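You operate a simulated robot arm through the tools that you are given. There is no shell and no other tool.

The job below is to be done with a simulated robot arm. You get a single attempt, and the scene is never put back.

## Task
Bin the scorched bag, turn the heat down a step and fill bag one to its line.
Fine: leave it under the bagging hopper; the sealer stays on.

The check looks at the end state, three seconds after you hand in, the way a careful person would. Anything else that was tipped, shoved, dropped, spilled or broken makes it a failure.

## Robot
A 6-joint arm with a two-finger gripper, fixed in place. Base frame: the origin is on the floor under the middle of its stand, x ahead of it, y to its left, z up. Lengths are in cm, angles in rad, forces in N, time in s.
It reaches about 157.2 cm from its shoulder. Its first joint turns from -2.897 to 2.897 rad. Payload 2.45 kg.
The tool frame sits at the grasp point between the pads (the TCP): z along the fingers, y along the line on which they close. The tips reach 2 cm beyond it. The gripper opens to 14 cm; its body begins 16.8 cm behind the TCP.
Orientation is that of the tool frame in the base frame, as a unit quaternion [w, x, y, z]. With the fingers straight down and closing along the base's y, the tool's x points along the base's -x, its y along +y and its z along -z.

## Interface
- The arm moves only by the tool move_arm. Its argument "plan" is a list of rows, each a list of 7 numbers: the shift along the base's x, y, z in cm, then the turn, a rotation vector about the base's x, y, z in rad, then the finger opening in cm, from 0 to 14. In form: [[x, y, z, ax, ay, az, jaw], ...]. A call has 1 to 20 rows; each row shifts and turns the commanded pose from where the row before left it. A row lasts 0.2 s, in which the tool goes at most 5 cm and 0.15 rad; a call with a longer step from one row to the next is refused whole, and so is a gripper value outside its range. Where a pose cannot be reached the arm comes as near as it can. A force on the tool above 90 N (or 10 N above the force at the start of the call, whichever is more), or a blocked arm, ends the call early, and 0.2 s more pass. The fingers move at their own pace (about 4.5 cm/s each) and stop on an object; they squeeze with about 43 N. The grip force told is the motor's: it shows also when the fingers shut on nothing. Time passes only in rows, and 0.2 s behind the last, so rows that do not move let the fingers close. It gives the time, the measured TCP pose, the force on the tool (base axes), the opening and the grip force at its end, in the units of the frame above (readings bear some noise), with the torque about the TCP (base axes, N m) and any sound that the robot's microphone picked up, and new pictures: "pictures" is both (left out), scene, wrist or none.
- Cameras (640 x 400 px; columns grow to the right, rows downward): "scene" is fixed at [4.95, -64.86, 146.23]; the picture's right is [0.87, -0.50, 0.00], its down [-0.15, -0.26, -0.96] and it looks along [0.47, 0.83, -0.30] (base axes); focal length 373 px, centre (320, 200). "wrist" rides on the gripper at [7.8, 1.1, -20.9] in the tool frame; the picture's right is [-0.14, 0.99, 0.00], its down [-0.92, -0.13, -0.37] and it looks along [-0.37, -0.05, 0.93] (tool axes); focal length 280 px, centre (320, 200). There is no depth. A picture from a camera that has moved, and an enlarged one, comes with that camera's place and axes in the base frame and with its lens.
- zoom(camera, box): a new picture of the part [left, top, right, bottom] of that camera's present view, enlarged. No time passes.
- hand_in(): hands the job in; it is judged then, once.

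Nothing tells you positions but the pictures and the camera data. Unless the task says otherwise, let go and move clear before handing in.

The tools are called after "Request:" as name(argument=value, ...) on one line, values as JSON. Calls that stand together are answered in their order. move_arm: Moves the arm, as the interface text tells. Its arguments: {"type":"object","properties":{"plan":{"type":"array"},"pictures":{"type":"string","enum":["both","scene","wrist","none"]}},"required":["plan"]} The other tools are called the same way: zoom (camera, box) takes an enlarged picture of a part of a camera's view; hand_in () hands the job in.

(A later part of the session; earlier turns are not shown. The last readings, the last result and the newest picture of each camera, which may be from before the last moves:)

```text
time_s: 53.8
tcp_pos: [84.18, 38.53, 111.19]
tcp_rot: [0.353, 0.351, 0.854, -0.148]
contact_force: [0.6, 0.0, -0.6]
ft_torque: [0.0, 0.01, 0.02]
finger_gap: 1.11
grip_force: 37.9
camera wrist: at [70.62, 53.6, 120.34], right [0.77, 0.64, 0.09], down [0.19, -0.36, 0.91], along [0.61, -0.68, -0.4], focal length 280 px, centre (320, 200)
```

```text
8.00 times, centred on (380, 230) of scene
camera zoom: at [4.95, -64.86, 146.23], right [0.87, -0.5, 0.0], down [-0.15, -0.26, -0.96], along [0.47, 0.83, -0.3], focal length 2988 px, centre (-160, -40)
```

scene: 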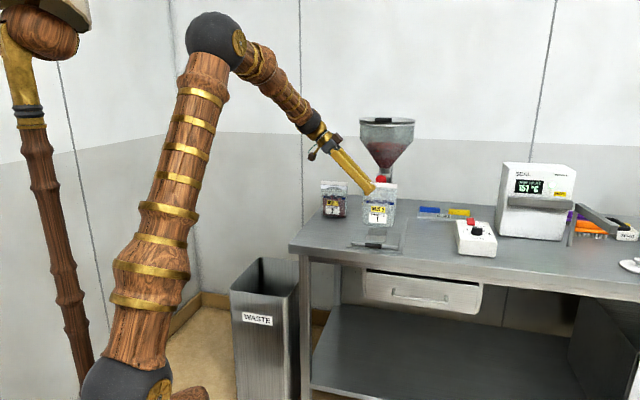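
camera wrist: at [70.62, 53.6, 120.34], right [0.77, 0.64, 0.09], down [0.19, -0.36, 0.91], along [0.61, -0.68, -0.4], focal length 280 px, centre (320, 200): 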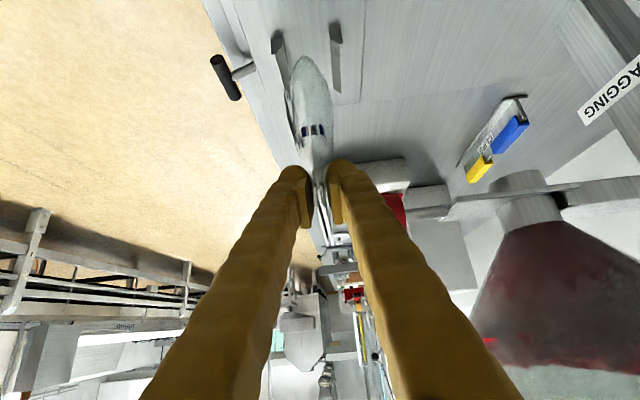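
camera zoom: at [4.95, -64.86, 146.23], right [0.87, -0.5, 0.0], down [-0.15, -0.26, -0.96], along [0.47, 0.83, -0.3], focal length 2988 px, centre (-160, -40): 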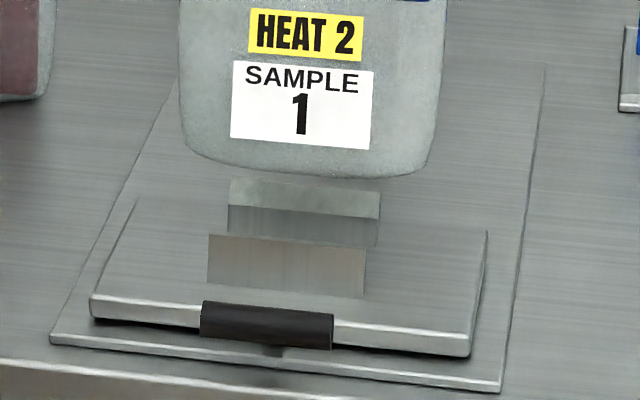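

The carriage has two chamfered retainers with a 5–7 cm slot, and the bag is nearly centred over it. I'll nudge it 2 mm rearward and lower it in.

Request:
move_arm(plan=[[0.14, 0.14, -1.5, 0, 0, 0, 0], [0, 0, -1.5, 0, 0, 0, 0], [0, 0, -1.0, 0, 0, 0, 0], [0, 0, -0.6, 0, 0, 0, 0], [0, 0, 0, 0, 0, 0, 0]])

Request:
zoom(camera="scene", box=[350, 175, 420, 255])

Request:
zoom(camera="wrist", box=[260, 20, 360, 140])

```text
time_s: 55.0
tcp_pos: [84.35, 38.76, 106.67]
tcp_rot: [0.354, 0.35, 0.855, -0.147]
contact_force: [0.1, -0.3, 0.4]
ft_torque: [0.0, 0.0, -0.01]
finger_gap: 1.07
grip_force: 38.2
camera wrist: at [70.74, 53.81, 115.77], right [0.77, 0.64, 0.09], down [0.19, -0.36, 0.91], along [0.61, -0.68, -0.4], focal length 280 px, centre (320, 200)
```

scene: 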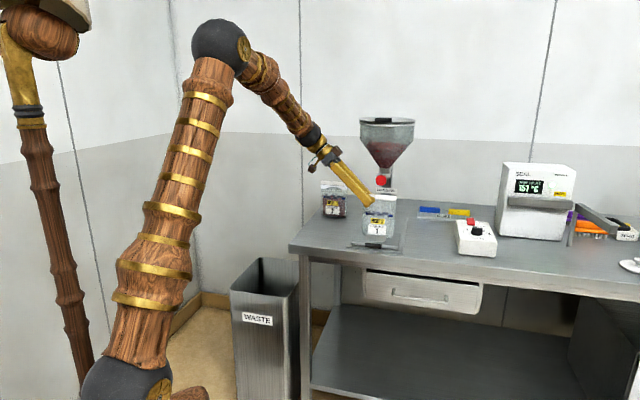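
wrist: 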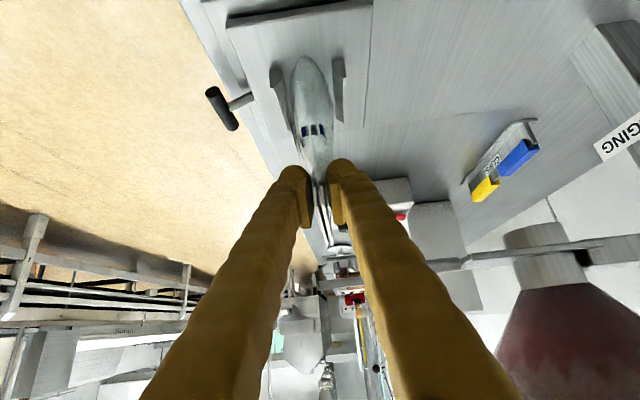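

```text
5.00 times, centred on (385, 215) of scene
camera zoom: at [4.95, -64.86, 146.23], right [0.87, -0.5, 0.0], down [-0.15, -0.26, -0.96], along [0.47, 0.83, -0.3], focal length 1867 px, centre (-5, 125)
```

zoom: 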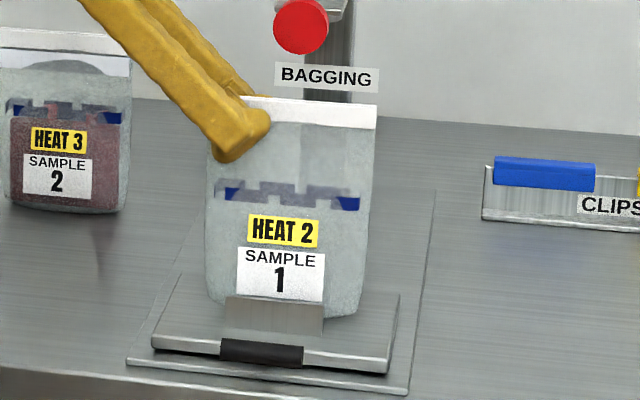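

```text
3.33 times, centred on (310, 80) of wrist
camera zoom: at [70.74, 53.81, 115.77], right [0.77, 0.64, 0.09], down [0.19, -0.36, 0.91], along [0.61, -0.68, -0.4], focal length 935 px, centre (353, 600)
```

zoom: 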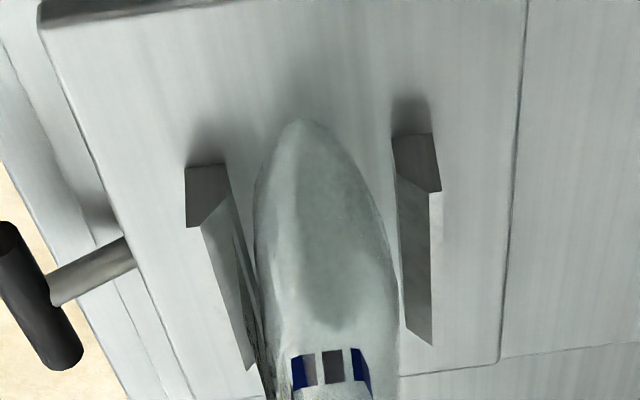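

Request:
move_arm(plan=[[0, 0, -0.4, 0, 0, 0, 0], [0, 0, -0.4, 0, 0, 0, 0], [0, 0, 0, 0, 0, 0, 0]])

Request:
zoom(camera="wrist", box=[260, 20, 360, 140])

```text
time_s: 55.8
tcp_pos: [84.28, 38.64, 106.12]
tcp_rot: [0.354, 0.351, 0.855, -0.146]
contact_force: [-3.1, 3.1, 40.1]
ft_torque: [-0.02, 0.01, 0.01]
finger_gap: 1.15
grip_force: 38.4
camera wrist: at [70.76, 53.75, 115.19], right [0.77, 0.64, 0.1], down [0.19, -0.36, 0.91], along [0.61, -0.68, -0.4], focal length 280 px, centre (320, 200)
```

scene: 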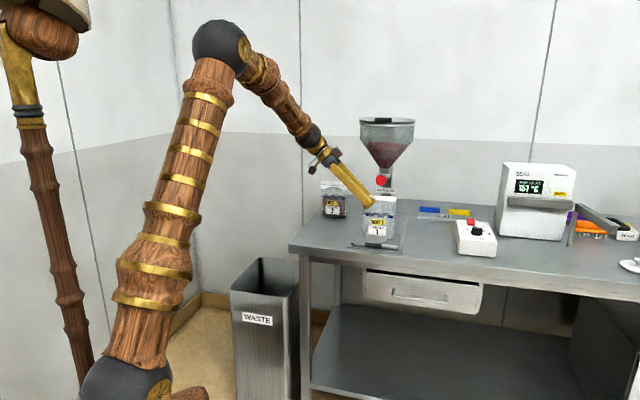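
wrist: 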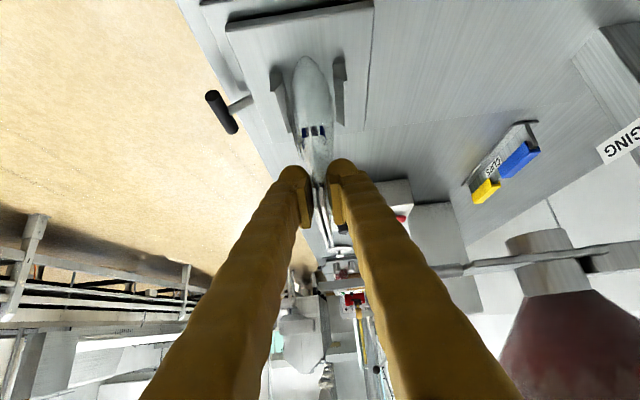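

```text
3.33 times, centred on (310, 80) of wrist
camera zoom: at [70.76, 53.75, 115.19], right [0.77, 0.64, 0.1], down [0.19, -0.36, 0.91], along [0.61, -0.68, -0.4], focal length 935 px, centre (353, 600)
```

zoom: 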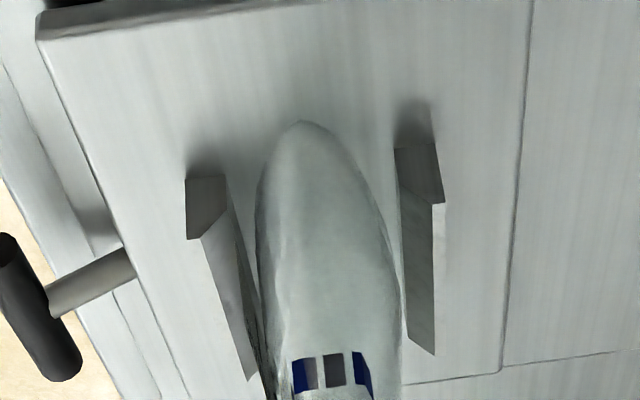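

Contact: the bag is sitting on the carriage. I'll ease off the pressure and open the fingers.

Request:
move_arm(plan=[[0, 0, 0.2, 0, 0, 0, 0], [0, 0, 0, 0, 0, 0, 0]], pictures="none")

Request:
move_arm(plan=[[0, 0, 0, 0, 0, 0, 1.5], [0, 0, 0, 0, 0, 0, 2.5], [0, 0, 0, 0, 0, 0, 4], [0, 0, 0, 0, 0, 0, 5], [0, 0, 0, 0, 0, 0, 5]])

Request:
zoom(camera="wrist", box=[250, 30, 400, 230])

Request:
zoom(camera="scene", box=[350, 175, 420, 255])

```text
time_s: 56.4
tcp_pos: [84.45, 38.75, 105.9]
tcp_rot: [0.354, 0.351, 0.854, -0.148]
contact_force: [4.2, -2.5, 20.5]
ft_torque: [-0.48, -0.48, 0.03]
finger_gap: 1.14
grip_force: 38.6
```

```text
time_s: 57.6
tcp_pos: [84.34, 38.72, 106.02]
tcp_rot: [0.355, 0.35, 0.855, -0.147]
contact_force: [-0.4, -0.2, -0.4]
ft_torque: [-0.02, -0.01, -0.02]
finger_gap: 5.02
grip_force: 0.0
camera wrist: at [70.74, 53.8, 115.23], right [0.77, 0.64, 0.09], down [0.19, -0.36, 0.91], along [0.61, -0.68, -0.4], focal length 280 px, centre (320, 200)
```

scene: 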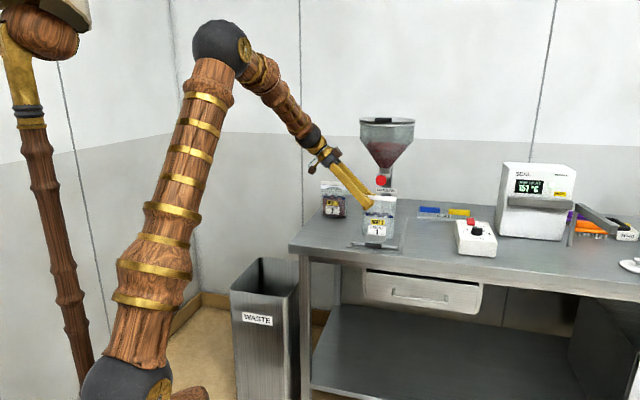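
wrist: 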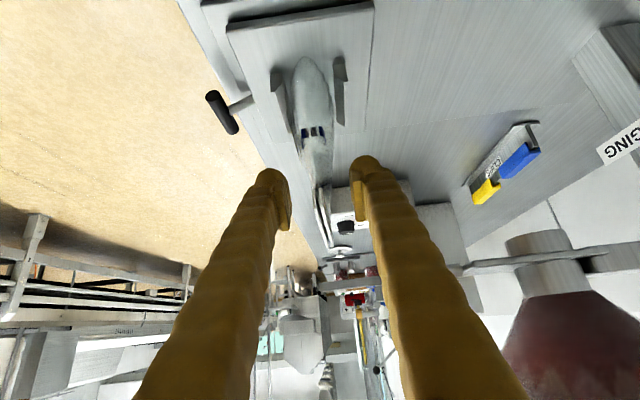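

```text
2.00 times, centred on (325, 130) of wrist
camera zoom: at [70.74, 53.8, 115.23], right [0.77, 0.64, 0.09], down [0.19, -0.36, 0.91], along [0.61, -0.68, -0.4], focal length 561 px, centre (310, 340)
```

zoom: 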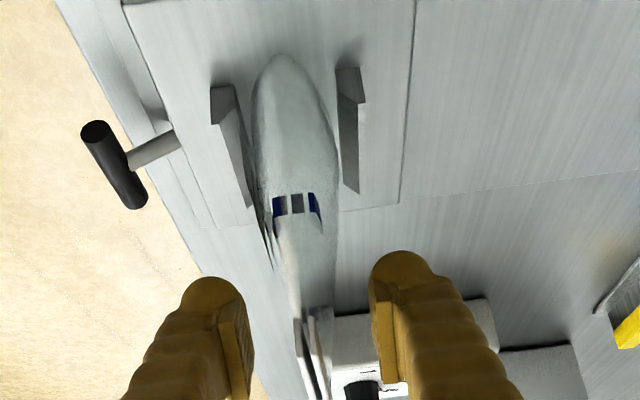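

```text
5.00 times, centred on (385, 215) of scene
camera zoom: at [4.95, -64.86, 146.23], right [0.87, -0.5, 0.0], down [-0.15, -0.26, -0.96], along [0.47, 0.83, -0.3], focal length 1867 px, centre (-5, 125)
```

zoom: 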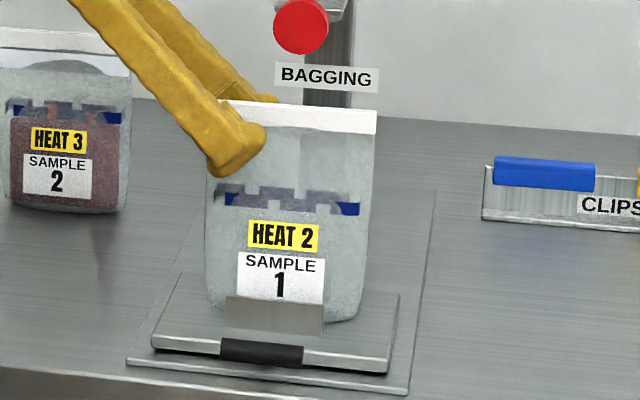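

Bag 1 stands between the retainers. I'll back off along the tool axis, straighten up and turn the gripper for pushing the carriage handle.

Request:
move_arm(plan=[[-1.5, 1.5, 2.1, 0, 0, 0, 5], [-2, 2, 2.8, 0, 0, 0, 5], [-2, 2, 2.8, 0, 0, 0, 5], [-3, -0.5, 1.5, 0.0926, 0.0926, 0, 5], [-3, -1, 1.5, 0.0926, 0.0926, 0, 4], [-3, -1, 1.5, 0.0926, 0.0926, 0, 3], [-3, -1, 1.5, 0.0926, 0.0926, 0, 2], [-3, -1, 1.5, 0.0926, 0.0926, 0, 1], [-3, -1, 1.5, 0.0926, 0.0926, 0, 1], [0.5, -1, 0, 0, 0, 0.1428, 1], [0.5, -1, 0, 0, 0, 0.1428, 1], [0.5, -1, 0, 0, 0, 0.1428, 1], [0.5, -1, 0, 0, 0, 0.1428, 1], [0.5, -1, 0, 0, 0, 0.1428, 1], [0.5, -1, 0, 0, 0, 0.1428, 1], [0.5, -1, 0, 0, 0, 0.1428, 1], [0.5, -1, 0, 0, 0, 0.1428, 1], [0.5, -1, 0, 0, 0, 0.1428, 1], [0.5, -1, 0, 0, 0, 0.1428, 1], [0.5, -1, 0, 0, 0, 0.1428, 1]])

Request:
zoom(camera="scene", box=[340, 165, 430, 265])

```text
time_s: 61.8
tcp_pos: [66.35, 27.82, 122.72]
tcp_rot: [0.0, -0.387, 0.922, 0.0]
contact_force: [-0.6, 0.5, 0.5]
ft_torque: [-0.01, -0.03, -0.03]
finger_gap: 1.0
grip_force: 0.0
camera wrist: at [60.09, 22.85, 143.63], right [-0.61, 0.79, 0.0], down [0.74, 0.57, 0.37], along [0.29, 0.22, -0.93], focal length 280 px, centre (320, 200)
```

scene: 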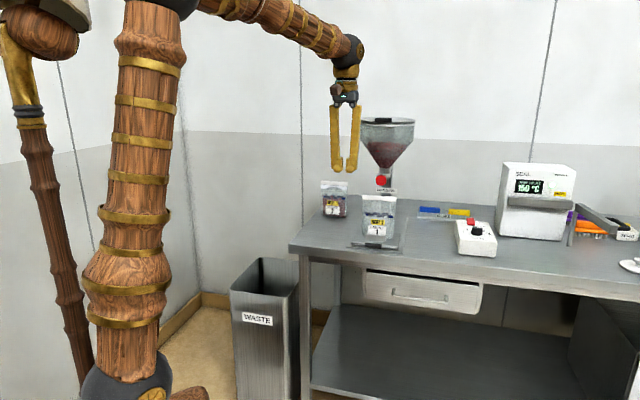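
wrist: 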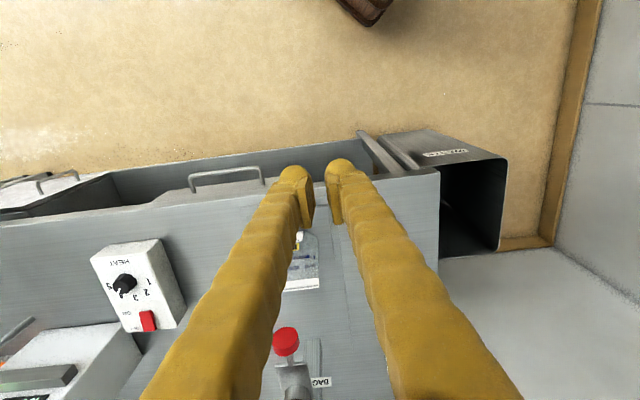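

```text
4.00 times, centred on (385, 215) of scene
camera zoom: at [4.95, -64.86, 146.23], right [0.87, -0.5, 0.0], down [-0.15, -0.26, -0.96], along [0.47, 0.83, -0.3], focal length 1494 px, centre (60, 140)
```

zoom: 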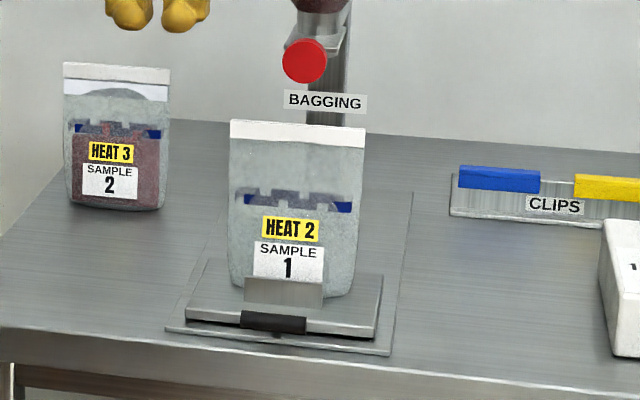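

Request:
move_arm(plan=[[1.2, -0.87, -1.7, 0.1029, -0.1029, 0, 1], [1.2, -0.87, -1.7, 0.1029, -0.1029, 0, 1], [1.2, -0.87, -1.7, 0.1029, -0.1029, 0, 1], [1.2, -0.87, -1.7, 0.1029, -0.1029, 0, 1], [1.2, -0.87, -1.7, 0.1029, -0.1029, 0, 1], [1.2, -0.87, -1.7, 0.1029, -0.1029, 0, 1], [0, 0, -3, 0, 0, 0, 1], [0, 0, -3, 0, 0, 0, 1], [0, 0, -3, 0, 0, 0, 1], [0, 0, -3, 0, 0, 0, 1], [0, 0, 0, 0, 0, 0, 1]])

Request:
zoom(camera="wrist", box=[220, 60, 420, 220])

Request:
zoom(camera="scene", box=[340, 165, 430, 265])

```text
time_s: 64.2
tcp_pos: [73.72, 22.5, 100.65]
tcp_rot: [0.392, -0.349, 0.836, 0.161]
contact_force: [-0.9, -0.2, 0.0]
ft_torque: [0.0, -0.01, -0.04]
finger_gap: 0.98
grip_force: 0.1
camera wrist: at [58.03, 8.44, 107.98], right [-0.64, 0.76, 0.1], down [0.31, 0.13, 0.94], along [0.7, 0.64, -0.32], focal length 280 px, centre (320, 200)
```

scene: 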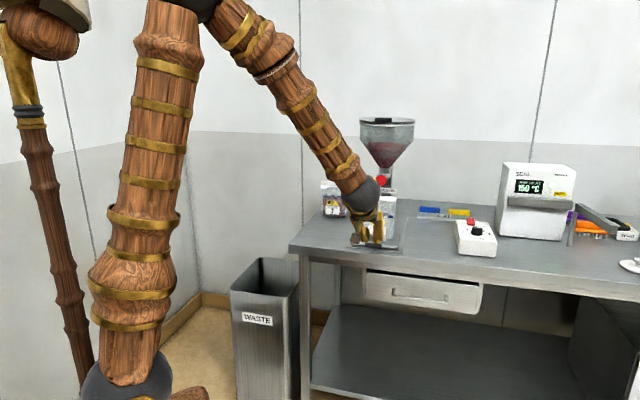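
wrist: 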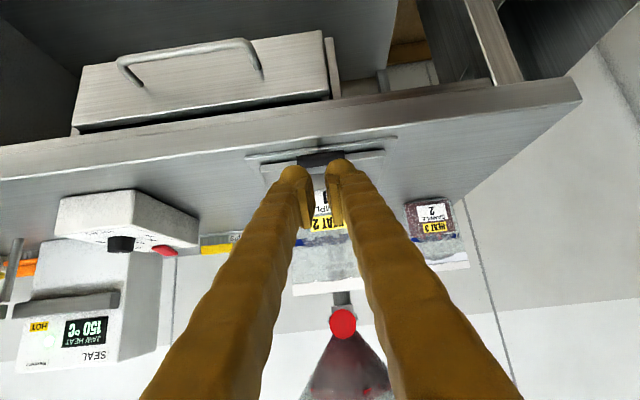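

```text
2.50 times, centred on (320, 140) of wrist
camera zoom: at [58.03, 8.44, 107.98], right [-0.64, 0.76, 0.1], down [0.31, 0.13, 0.94], along [0.7, 0.64, -0.32], focal length 701 px, centre (320, 350)
```

zoom: 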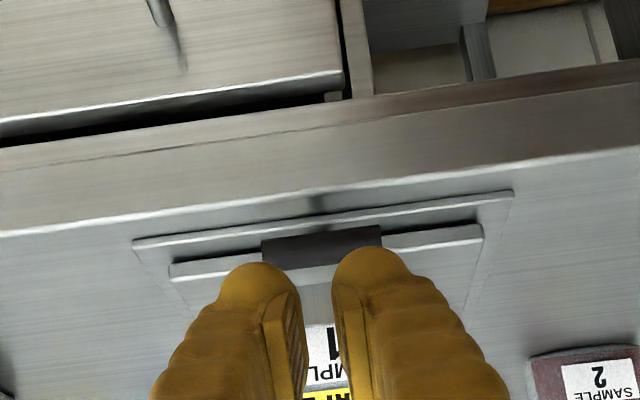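

```text
4.00 times, centred on (385, 215) of scene
camera zoom: at [4.95, -64.86, 146.23], right [0.87, -0.5, 0.0], down [-0.15, -0.26, -0.96], along [0.47, 0.83, -0.3], focal length 1494 px, centre (60, 140)
```

zoom: 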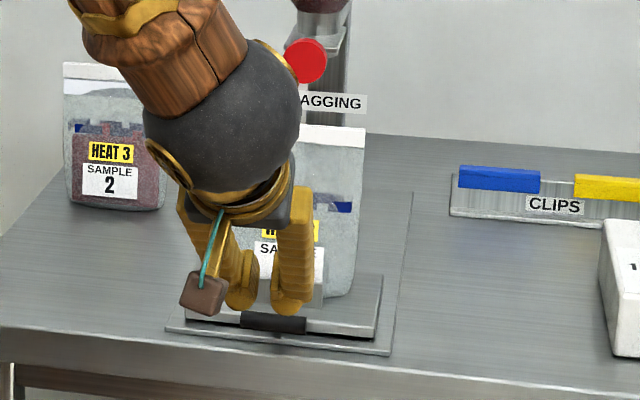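

Request:
move_arm(plan=[[0, 0, -3, 0, 0, 0, 1], [0, 0, -3, 0, 0, 0, 1], [1.41, 1.41, 0, 0, 0, 0, 1], [1.41, 1.41, 0, 0, 0, 0, 1], [0, 0, 0, 0, 0, 0, 1]])

Request:
zoom(camera="wrist", box=[220, 60, 420, 220])

Request:
zoom(camera="scene", box=[340, 165, 430, 265])

```text
time_s: 65.4
tcp_pos: [76.37, 25.35, 94.53]
tcp_rot: [0.391, -0.35, 0.836, 0.162]
contact_force: [-0.1, -0.7, 0.3]
ft_torque: [-0.01, -0.01, 0.0]
finger_gap: 1.0
grip_force: 0.1
camera wrist: at [60.75, 11.16, 101.9], right [-0.64, 0.76, 0.1], down [0.31, 0.13, 0.94], along [0.7, 0.64, -0.32], focal length 280 px, centre (320, 200)
```

scene: 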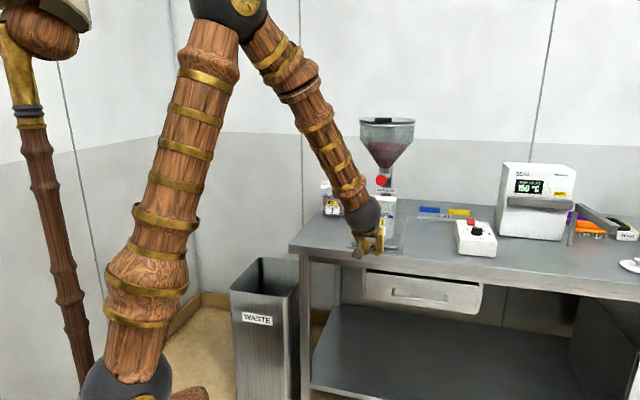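
wrist: 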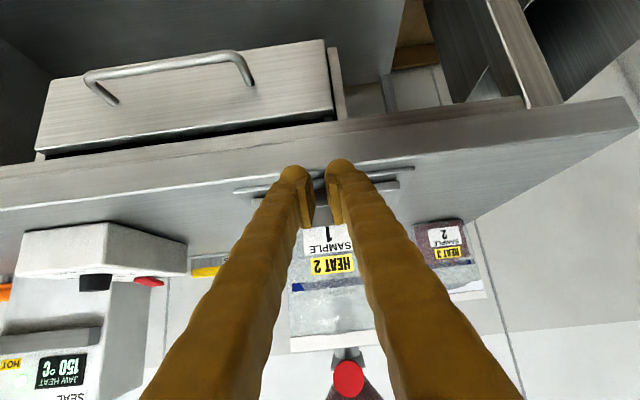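

```text
2.50 times, centred on (320, 140) of wrist
camera zoom: at [60.75, 11.16, 101.9], right [-0.64, 0.76, 0.1], down [0.31, 0.13, 0.94], along [0.7, 0.64, -0.32], focal length 701 px, centre (320, 350)
```

zoom: 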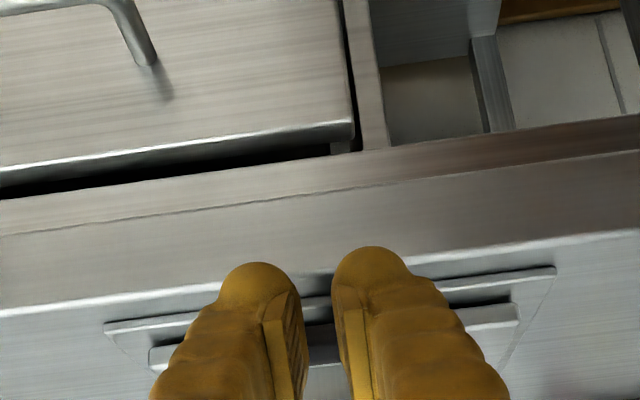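

```text
4.00 times, centred on (385, 215) of scene
camera zoom: at [4.95, -64.86, 146.23], right [0.87, -0.5, 0.0], down [-0.15, -0.26, -0.96], along [0.47, 0.83, -0.3], focal length 1494 px, centre (60, 140)
```

zoom: 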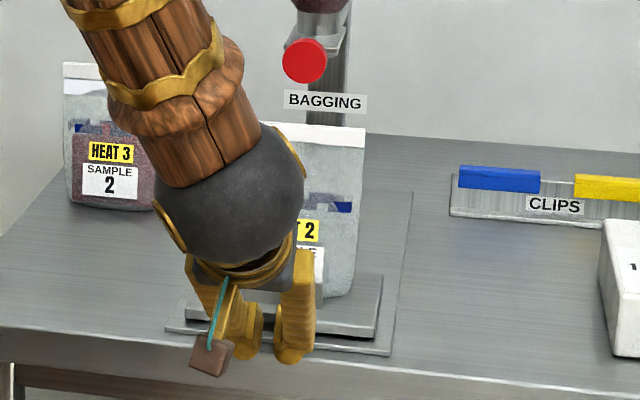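

Request:
move_arm(plan=[[0.7, 0.7, 0, 0, 0, 0, 1], [0.7, 0.7, 0, 0, 0, 0, 1], [0.5, 0.5, 0, 0, 0, 0, 1], [0.5, 0.5, 0, 0, 0, 0, 1], [0.5, 0.5, 0, 0, 0, 0, 1], [0.5, 0.5, 0, 0, 0, 0, 1], [0.5, 0.5, 0, 0, 0, 0, 1]])

Request:
zoom(camera="scene", box=[340, 165, 430, 265])

```text
time_s: 67.0
tcp_pos: [80.2, 29.22, 94.41]
tcp_rot: [0.392, -0.349, 0.836, 0.161]
contact_force: [-1.0, -1.3, 2.5]
ft_torque: [-0.04, -0.03, 0.0]
finger_gap: 0.99
grip_force: 0.0
camera wrist: at [64.65, 15.06, 101.87], right [-0.64, 0.76, 0.1], down [0.31, 0.13, 0.94], along [0.7, 0.64, -0.32], focal length 280 px, centre (320, 200)
```

scene: 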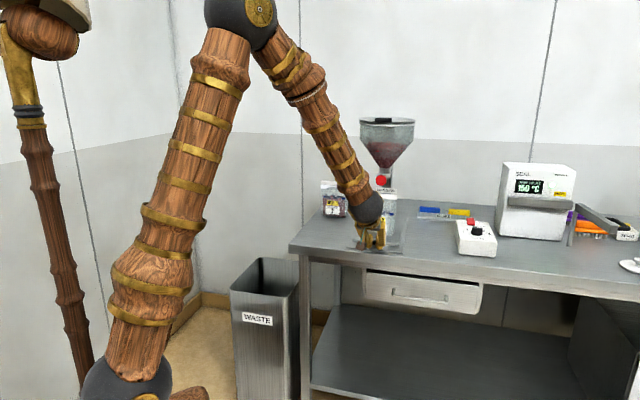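
wrist: 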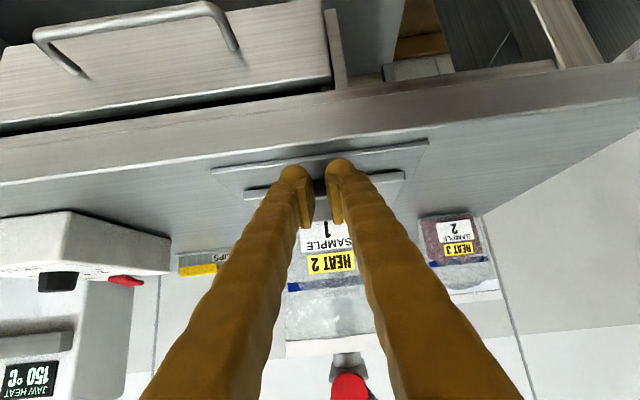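

```text
4.00 times, centred on (385, 215) of scene
camera zoom: at [4.95, -64.86, 146.23], right [0.87, -0.5, 0.0], down [-0.15, -0.26, -0.96], along [0.47, 0.83, -0.3], focal length 1494 px, centre (60, 140)
```

zoom: 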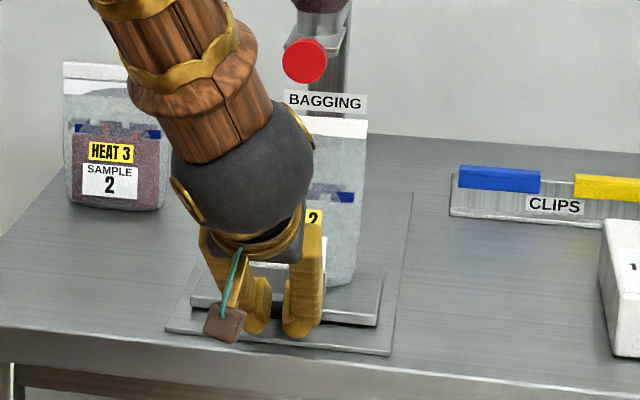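

The carriage slides easily and the bag rides upright. I'll keep pushing slowly towards the spout.

Request:
move_arm(plan=[[0.5, 0.5, 0, 0, 0, 0, 1], [0.55, 0.55, 0, 0, 0, 0, 1], [0.55, 0.55, 0, 0, 0, 0, 1], [0.55, 0.55, 0, 0, 0, 0, 1], [0.55, 0.55, 0, 0, 0, 0, 1], [0.55, 0.55, 0, 0, 0, 0, 1], [0.55, 0.55, 0, 0, 0, 0, 1], [0.55, 0.55, 0, 0, 0, 0, 1], [0.55, 0.55, 0, 0, 0, 0, 1], [0.55, 0.55, 0, 0, 0, 0, 1], [0.5, 0.5, 0, 0, 0, 0, 1], [0.4, 0.4, 0, 0, 0, 0, 1]])

Request:
zoom(camera="scene", box=[340, 145, 430, 245])

Request:
zoom(camera="wrist", box=[240, 150, 440, 350])

```text
time_s: 69.6
tcp_pos: [86.74, 35.62, 94.53]
tcp_rot: [0.392, -0.349, 0.836, 0.161]
contact_force: [-0.9, 0.1, 0.6]
ft_torque: [0.02, 0.01, 0.03]
finger_gap: 0.95
grip_force: 0.1
camera wrist: at [71.04, 21.38, 101.93], right [-0.64, 0.76, 0.1], down [0.31, 0.13, 0.94], along [0.7, 0.64, -0.32], focal length 280 px, centre (320, 200)
```

scene: 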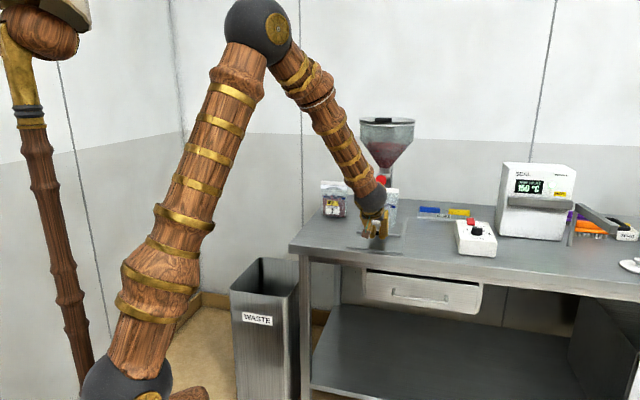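
wrist: 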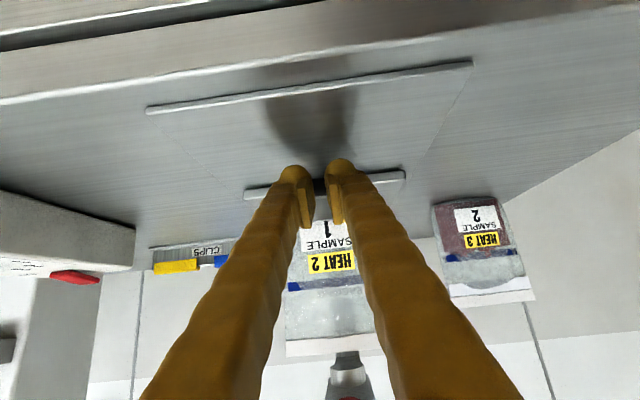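

```text
4.00 times, centred on (385, 195) of scene
camera zoom: at [4.95, -64.86, 146.23], right [0.87, -0.5, 0.0], down [-0.15, -0.26, -0.96], along [0.47, 0.83, -0.3], focal length 1494 px, centre (60, 220)
```

zoom: 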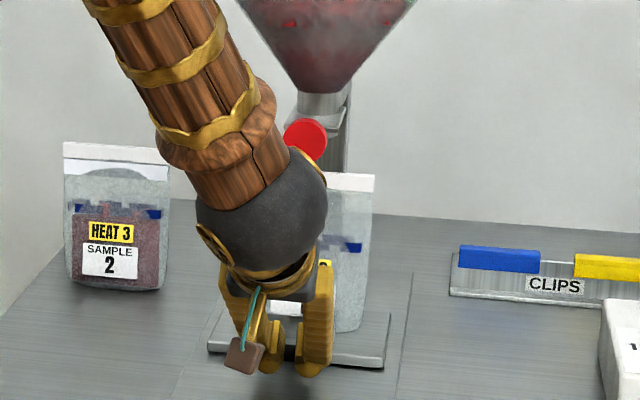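

```text
2.00 times, centred on (340, 250) of wrist
camera zoom: at [71.04, 21.38, 101.93], right [-0.64, 0.76, 0.1], down [0.31, 0.13, 0.94], along [0.7, 0.64, -0.32], focal length 561 px, centre (280, 100)
```

zoom: 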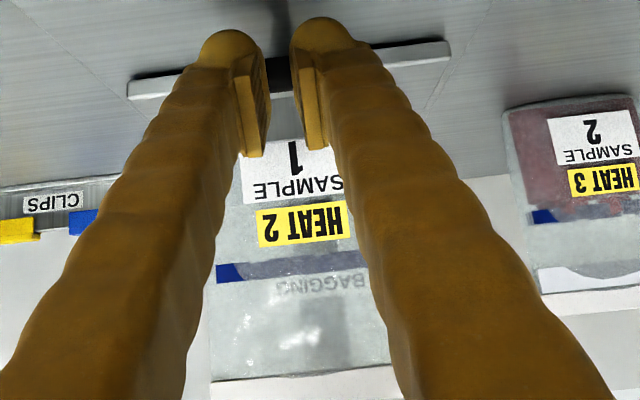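

Request:
move_arm(plan=[[0.5, 0.5, 0, 0, 0, 0, 1], [0.5, 0.5, 0, 0, 0, 0, 1], [0.5, 0.5, 0, 0, 0, 0, 1], [0.5, 0.5, 0, 0, 0, 0, 1], [0.4, 0.4, 0, 0, 0, 0, 1], [0.3, 0.3, 0, 0, 0, 0, 1]])

Request:
zoom(camera="scene", box=[340, 145, 430, 245])

Request:
zoom(camera="wrist", box=[240, 200, 440, 400])

```text
time_s: 71.0
tcp_pos: [89.3, 38.25, 94.56]
tcp_rot: [0.392, -0.349, 0.836, 0.162]
contact_force: [-0.1, -0.8, 1.0]
ft_torque: [0.02, -0.01, 0.04]
finger_gap: 0.96
grip_force: 0.0
camera wrist: at [73.68, 24.05, 101.99], right [-0.64, 0.76, 0.1], down [0.31, 0.13, 0.94], along [0.7, 0.64, -0.32], focal length 280 px, centre (320, 200)
```

scene: 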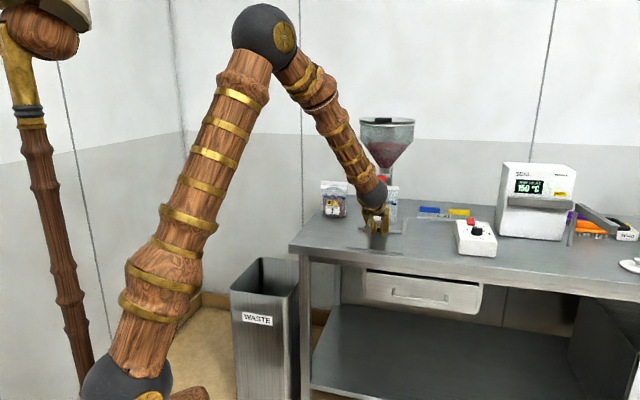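
wrist: 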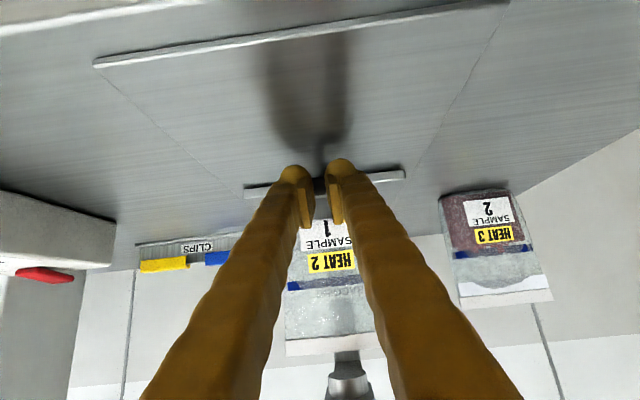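

```text
4.00 times, centred on (385, 195) of scene
camera zoom: at [4.95, -64.86, 146.23], right [0.87, -0.5, 0.0], down [-0.15, -0.26, -0.96], along [0.47, 0.83, -0.3], focal length 1494 px, centre (60, 220)
```

zoom: 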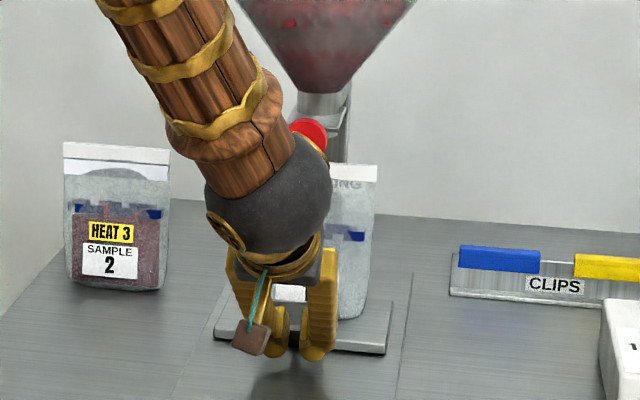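

```text
2.00 times, centred on (340, 300) of wrist
camera zoom: at [73.68, 24.05, 101.99], right [-0.64, 0.76, 0.1], down [0.31, 0.13, 0.94], along [0.7, 0.64, -0.32], focal length 561 px, centre (280, 0)
```

zoom: 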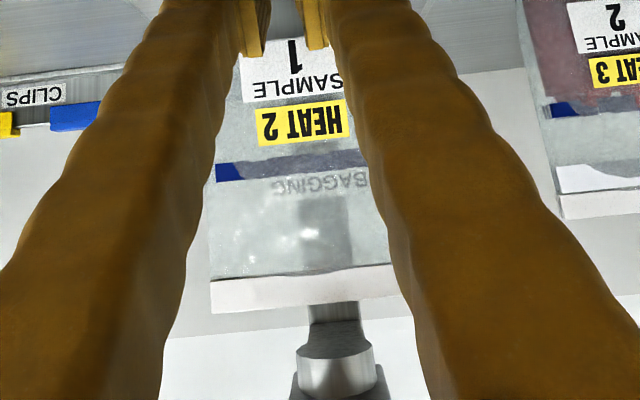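

Request:
move_arm(plan=[[0.35, 0.35, 0, 0, 0, 0, 1], [0.35, 0.35, 0, 0, 0, 0, 1], [0.3, 0.3, 0, 0, 0, 0, 1]], pictures="none")

Request:
move_arm(plan=[[0.2, 0.2, 0, 0, 0, 0, 1]])

Request:
zoom(camera="wrist", box=[240, 200, 440, 400])

Request:
zoom(camera="scene", box=[340, 145, 430, 245])

```text
time_s: 71.8
tcp_pos: [90.3, 39.08, 94.54]
tcp_rot: [0.392, -0.349, 0.836, 0.161]
contact_force: [-0.5, -0.6, 0.2]
ft_torque: [-0.02, -0.01, -0.02]
finger_gap: 0.99
grip_force: 0.1
```

```text
time_s: 72.2
tcp_pos: [90.41, 39.27, 94.54]
tcp_rot: [0.391, -0.349, 0.836, 0.16]
contact_force: [-9.2, -7.7, 4.3]
ft_torque: [-0.04, 0.05, 0.04]
finger_gap: 0.98
grip_force: 0.1
camera wrist: at [74.84, 25.18, 102.01], right [-0.64, 0.76, 0.1], down [0.31, 0.13, 0.94], along [0.7, 0.64, -0.32], focal length 280 px, centre (320, 200)
```

scene: 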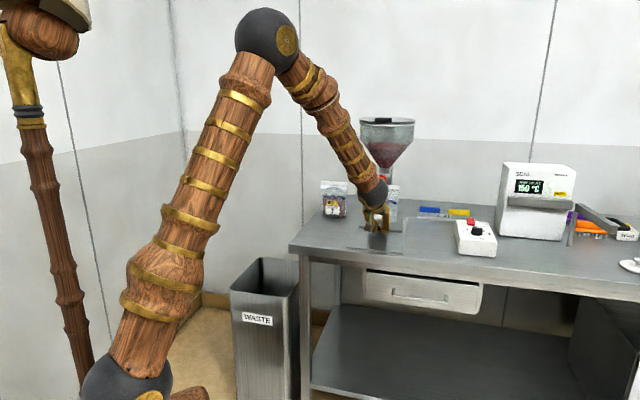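
wrist: 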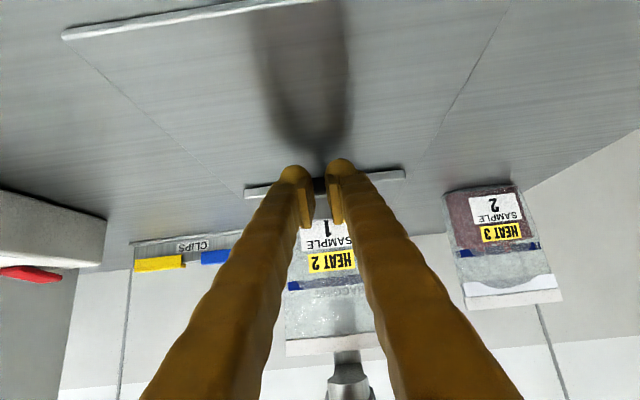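

```text
2.00 times, centred on (340, 300) of wrist
camera zoom: at [74.84, 25.18, 102.01], right [-0.64, 0.76, 0.1], down [0.31, 0.13, 0.94], along [0.7, 0.64, -0.32], focal length 561 px, centre (280, 0)
```

zoom: 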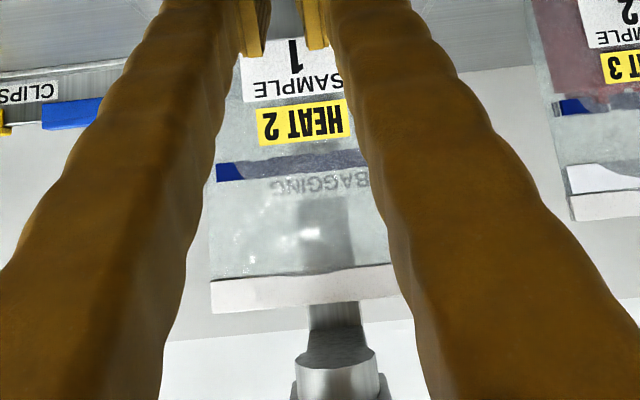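

```text
4.00 times, centred on (385, 195) of scene
camera zoom: at [4.95, -64.86, 146.23], right [0.87, -0.5, 0.0], down [-0.15, -0.26, -0.96], along [0.47, 0.83, -0.3], focal length 1494 px, centre (60, 220)
```

zoom: 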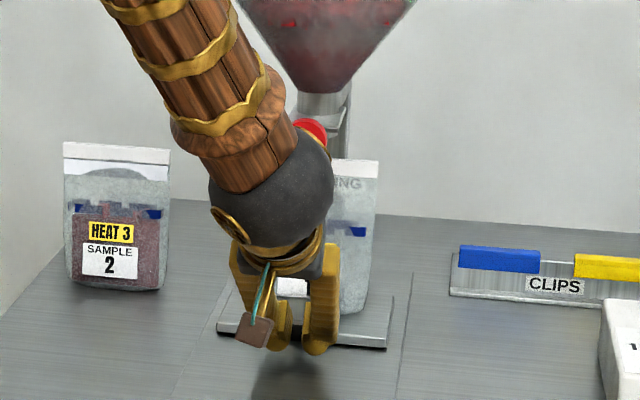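

Request:
move_arm(plan=[[0.2, 0.2, 0, 0, 0, 0, 1]], pictures="none")

```text
time_s: 72.6
tcp_pos: [90.57, 39.47, 94.71]
tcp_rot: [0.392, -0.348, 0.837, 0.16]
contact_force: [-60.9, -50.3, 28.3]
ft_torque: [-0.26, 0.4, 0.21]
finger_gap: 0.97
grip_force: 0.1
```

That's the carriage's hard stop, with the bag under the spout as I estimated. I'll back away from the handle and look at the alignment and the gate.

Request:
move_arm(plan=[[-0.5, -0.5, 0, 0, 0, 0, 1], [-1.5, -1.5, 0, 0, 0, 0, 1], [-2.5, -2.5, 0, 0, 0, 0, 1], [-2.5, -2.5, 1, 0, 0, 0, 3], [-2.5, -2.5, 3, 0, 0, 0, 5], [-2.5, -2.5, 3, 0, 0, 0, 7], [0, 0, 3, 0, 0, 0, 7], [0, 0, 3, 0, 0, 0, 7], [0, 0, 0, 0, 0, 0, 7]])

Request:
zoom(camera="scene", box=[345, 150, 435, 250])

Request:
zoom(camera="wrist", box=[250, 120, 410, 280])

```text
time_s: 74.6
tcp_pos: [78.7, 27.48, 107.75]
tcp_rot: [0.391, -0.349, 0.836, 0.162]
contact_force: [0.2, 0.3, -0.3]
ft_torque: [-0.02, -0.04, 0.05]
finger_gap: 7.02
grip_force: 0.0
camera wrist: at [63.04, 13.32, 115.01], right [-0.64, 0.76, 0.1], down [0.31, 0.13, 0.94], along [0.7, 0.64, -0.32], focal length 280 px, centre (320, 200)
```

scene: 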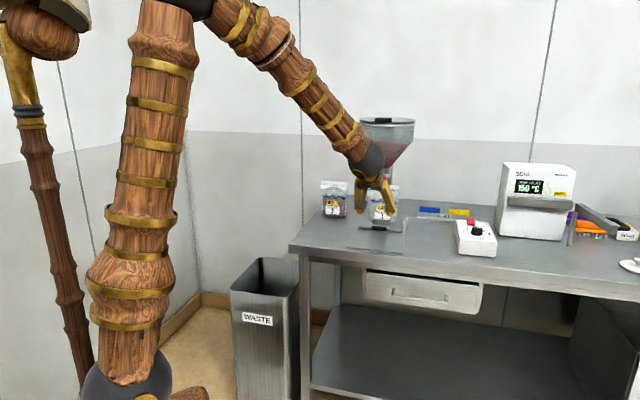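
wrist: 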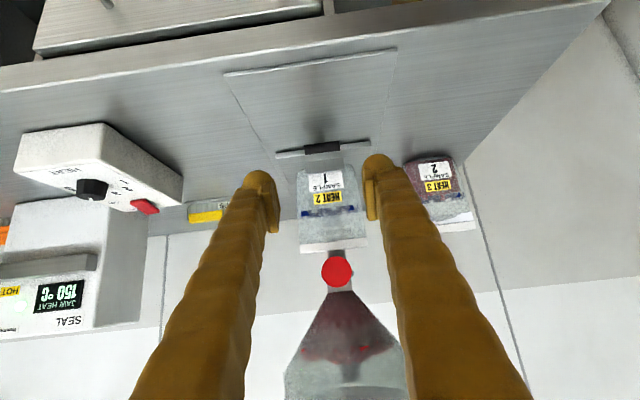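

```text
4.00 times, centred on (390, 200) of scene
camera zoom: at [4.95, -64.86, 146.23], right [0.87, -0.5, 0.0], down [-0.15, -0.26, -0.96], along [0.47, 0.83, -0.3], focal length 1494 px, centre (40, 200)
```

zoom: 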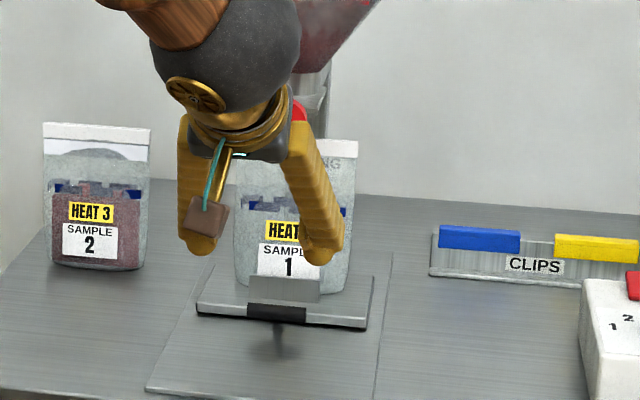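

```text
2.50 times, centred on (330, 200) of wrist
camera zoom: at [63.04, 13.32, 115.01], right [-0.64, 0.76, 0.1], down [0.31, 0.13, 0.94], along [0.7, 0.64, -0.32], focal length 701 px, centre (295, 200)
```

zoom: 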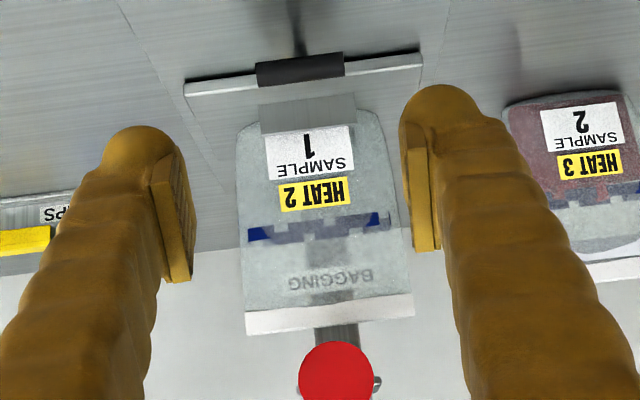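

The bag is at the stop under the hopper. Before opening anything I want a side view, to be sure the mouth is under the spout.

Request:
move_arm(plan=[[-1, 0, 4.5, 0, 0, 0, 5], [-1, 0, 4.5, 0, 0, 0, 5], [0, 0, 4.5, 0, 0, 0, 5], [0, 3.9, 0, 0, 0, -0.1428, 5], [0, 3.9, 0, 0, 0, -0.1428, 5], [0, 3.9, 0, 0, 0, -0.1428, 5], [0, 3.9, 0, 0, 0, -0.1428, 5], [0, 3.9, 0, 0, 0, -0.1428, 5], [0, 3.9, 0, 0, 0, -0.1428, 5], [0, 3.9, 0, 0, 0, -0.1428, 5], [0, 3.9, 0, 0, 0, -0.1428, 5], [0, 3.9, 0, 0, 0, -0.1428, 5], [0, 3.9, 0, 0, 0, -0.1428, 5], [0, 3.9, 0, 0, 0, -0.1428, 8], [0, 0, -3, 0, 0, 0, 8], [0, 0, -3, 0, 0, 0, 8], [0, 0, 0, 0, 0, 0, 8]])

```text
time_s: 78.2
tcp_pos: [76.52, 70.55, 114.99]
tcp_rot: [0.39, 0.345, 0.838, -0.164]
contact_force: [0.6, 0.0, -0.9]
ft_torque: [0.01, -0.02, 0.01]
finger_gap: 8.01
grip_force: 0.0
camera wrist: at [62.38, 86.23, 122.38], right [0.76, 0.64, 0.1], down [0.13, -0.31, 0.94], along [0.64, -0.7, -0.32], focal length 280 px, centre (320, 200)
```

scene: 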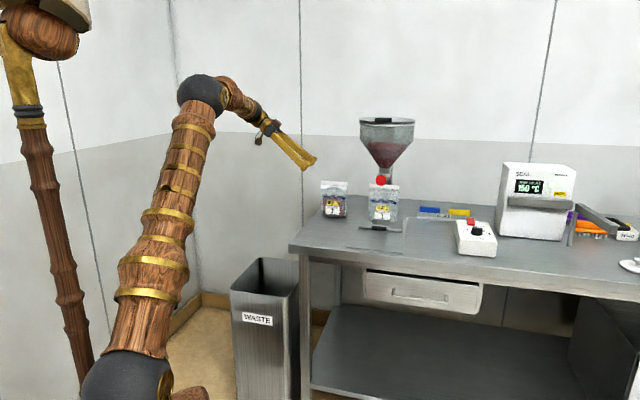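
wrist: 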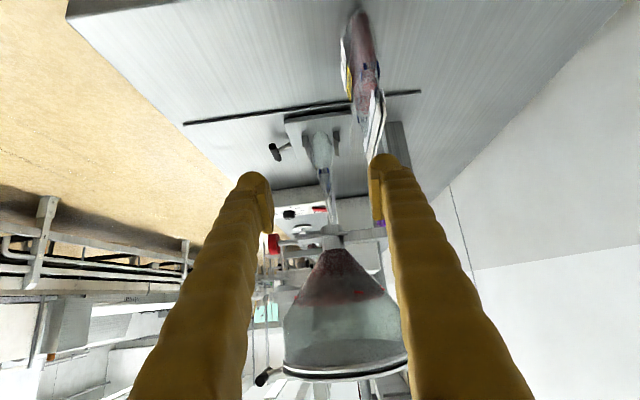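

Request:
zoom(camera="wrist", box=[250, 120, 400, 270])

Request:
zoom(camera="wrist", box=[295, 160, 365, 250])

Request:
zoom(camera="scene", box=[355, 165, 411, 240])

```text
2.67 times, centred on (325, 195) of wrist
camera zoom: at [62.38, 86.23, 122.38], right [0.76, 0.64, 0.1], down [0.13, -0.31, 0.94], along [0.64, -0.7, -0.32], focal length 748 px, centre (307, 213)
```

zoom: 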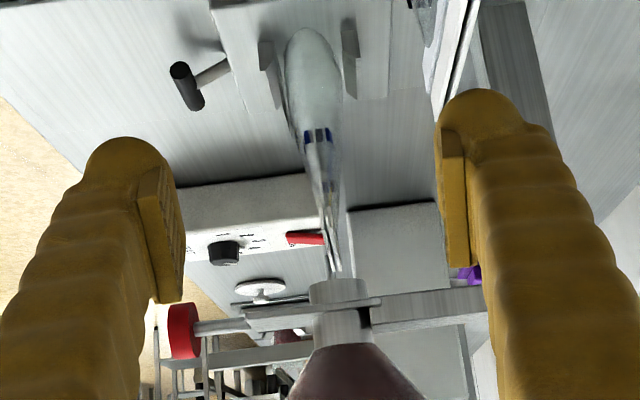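

```text
4.44 times, centred on (330, 205) of wrist
camera zoom: at [62.38, 86.23, 122.38], right [0.76, 0.64, 0.1], down [0.13, -0.31, 0.94], along [0.64, -0.7, -0.32], focal length 1246 px, centre (276, 178)
```

zoom: 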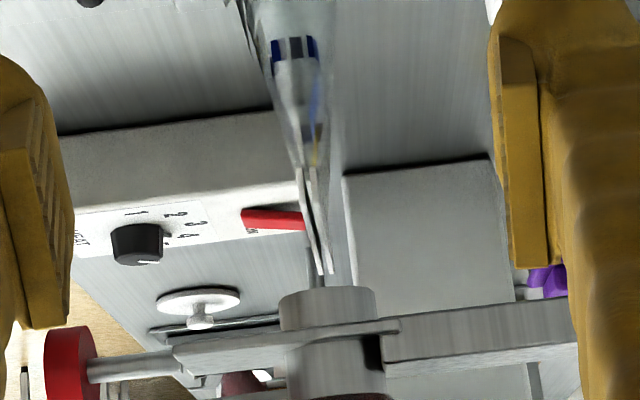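

```text
5.33 times, centred on (383, 202) of scene
camera zoom: at [4.95, -64.86, 146.23], right [0.87, -0.5, 0.0], down [-0.15, -0.26, -0.96], along [0.47, 0.83, -0.3], focal length 1992 px, centre (-16, 187)
```

zoom: 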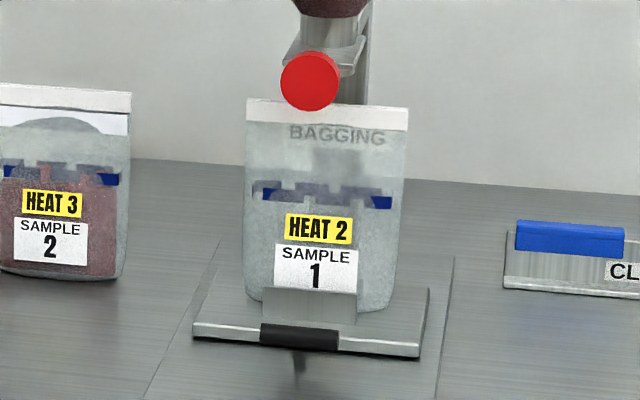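

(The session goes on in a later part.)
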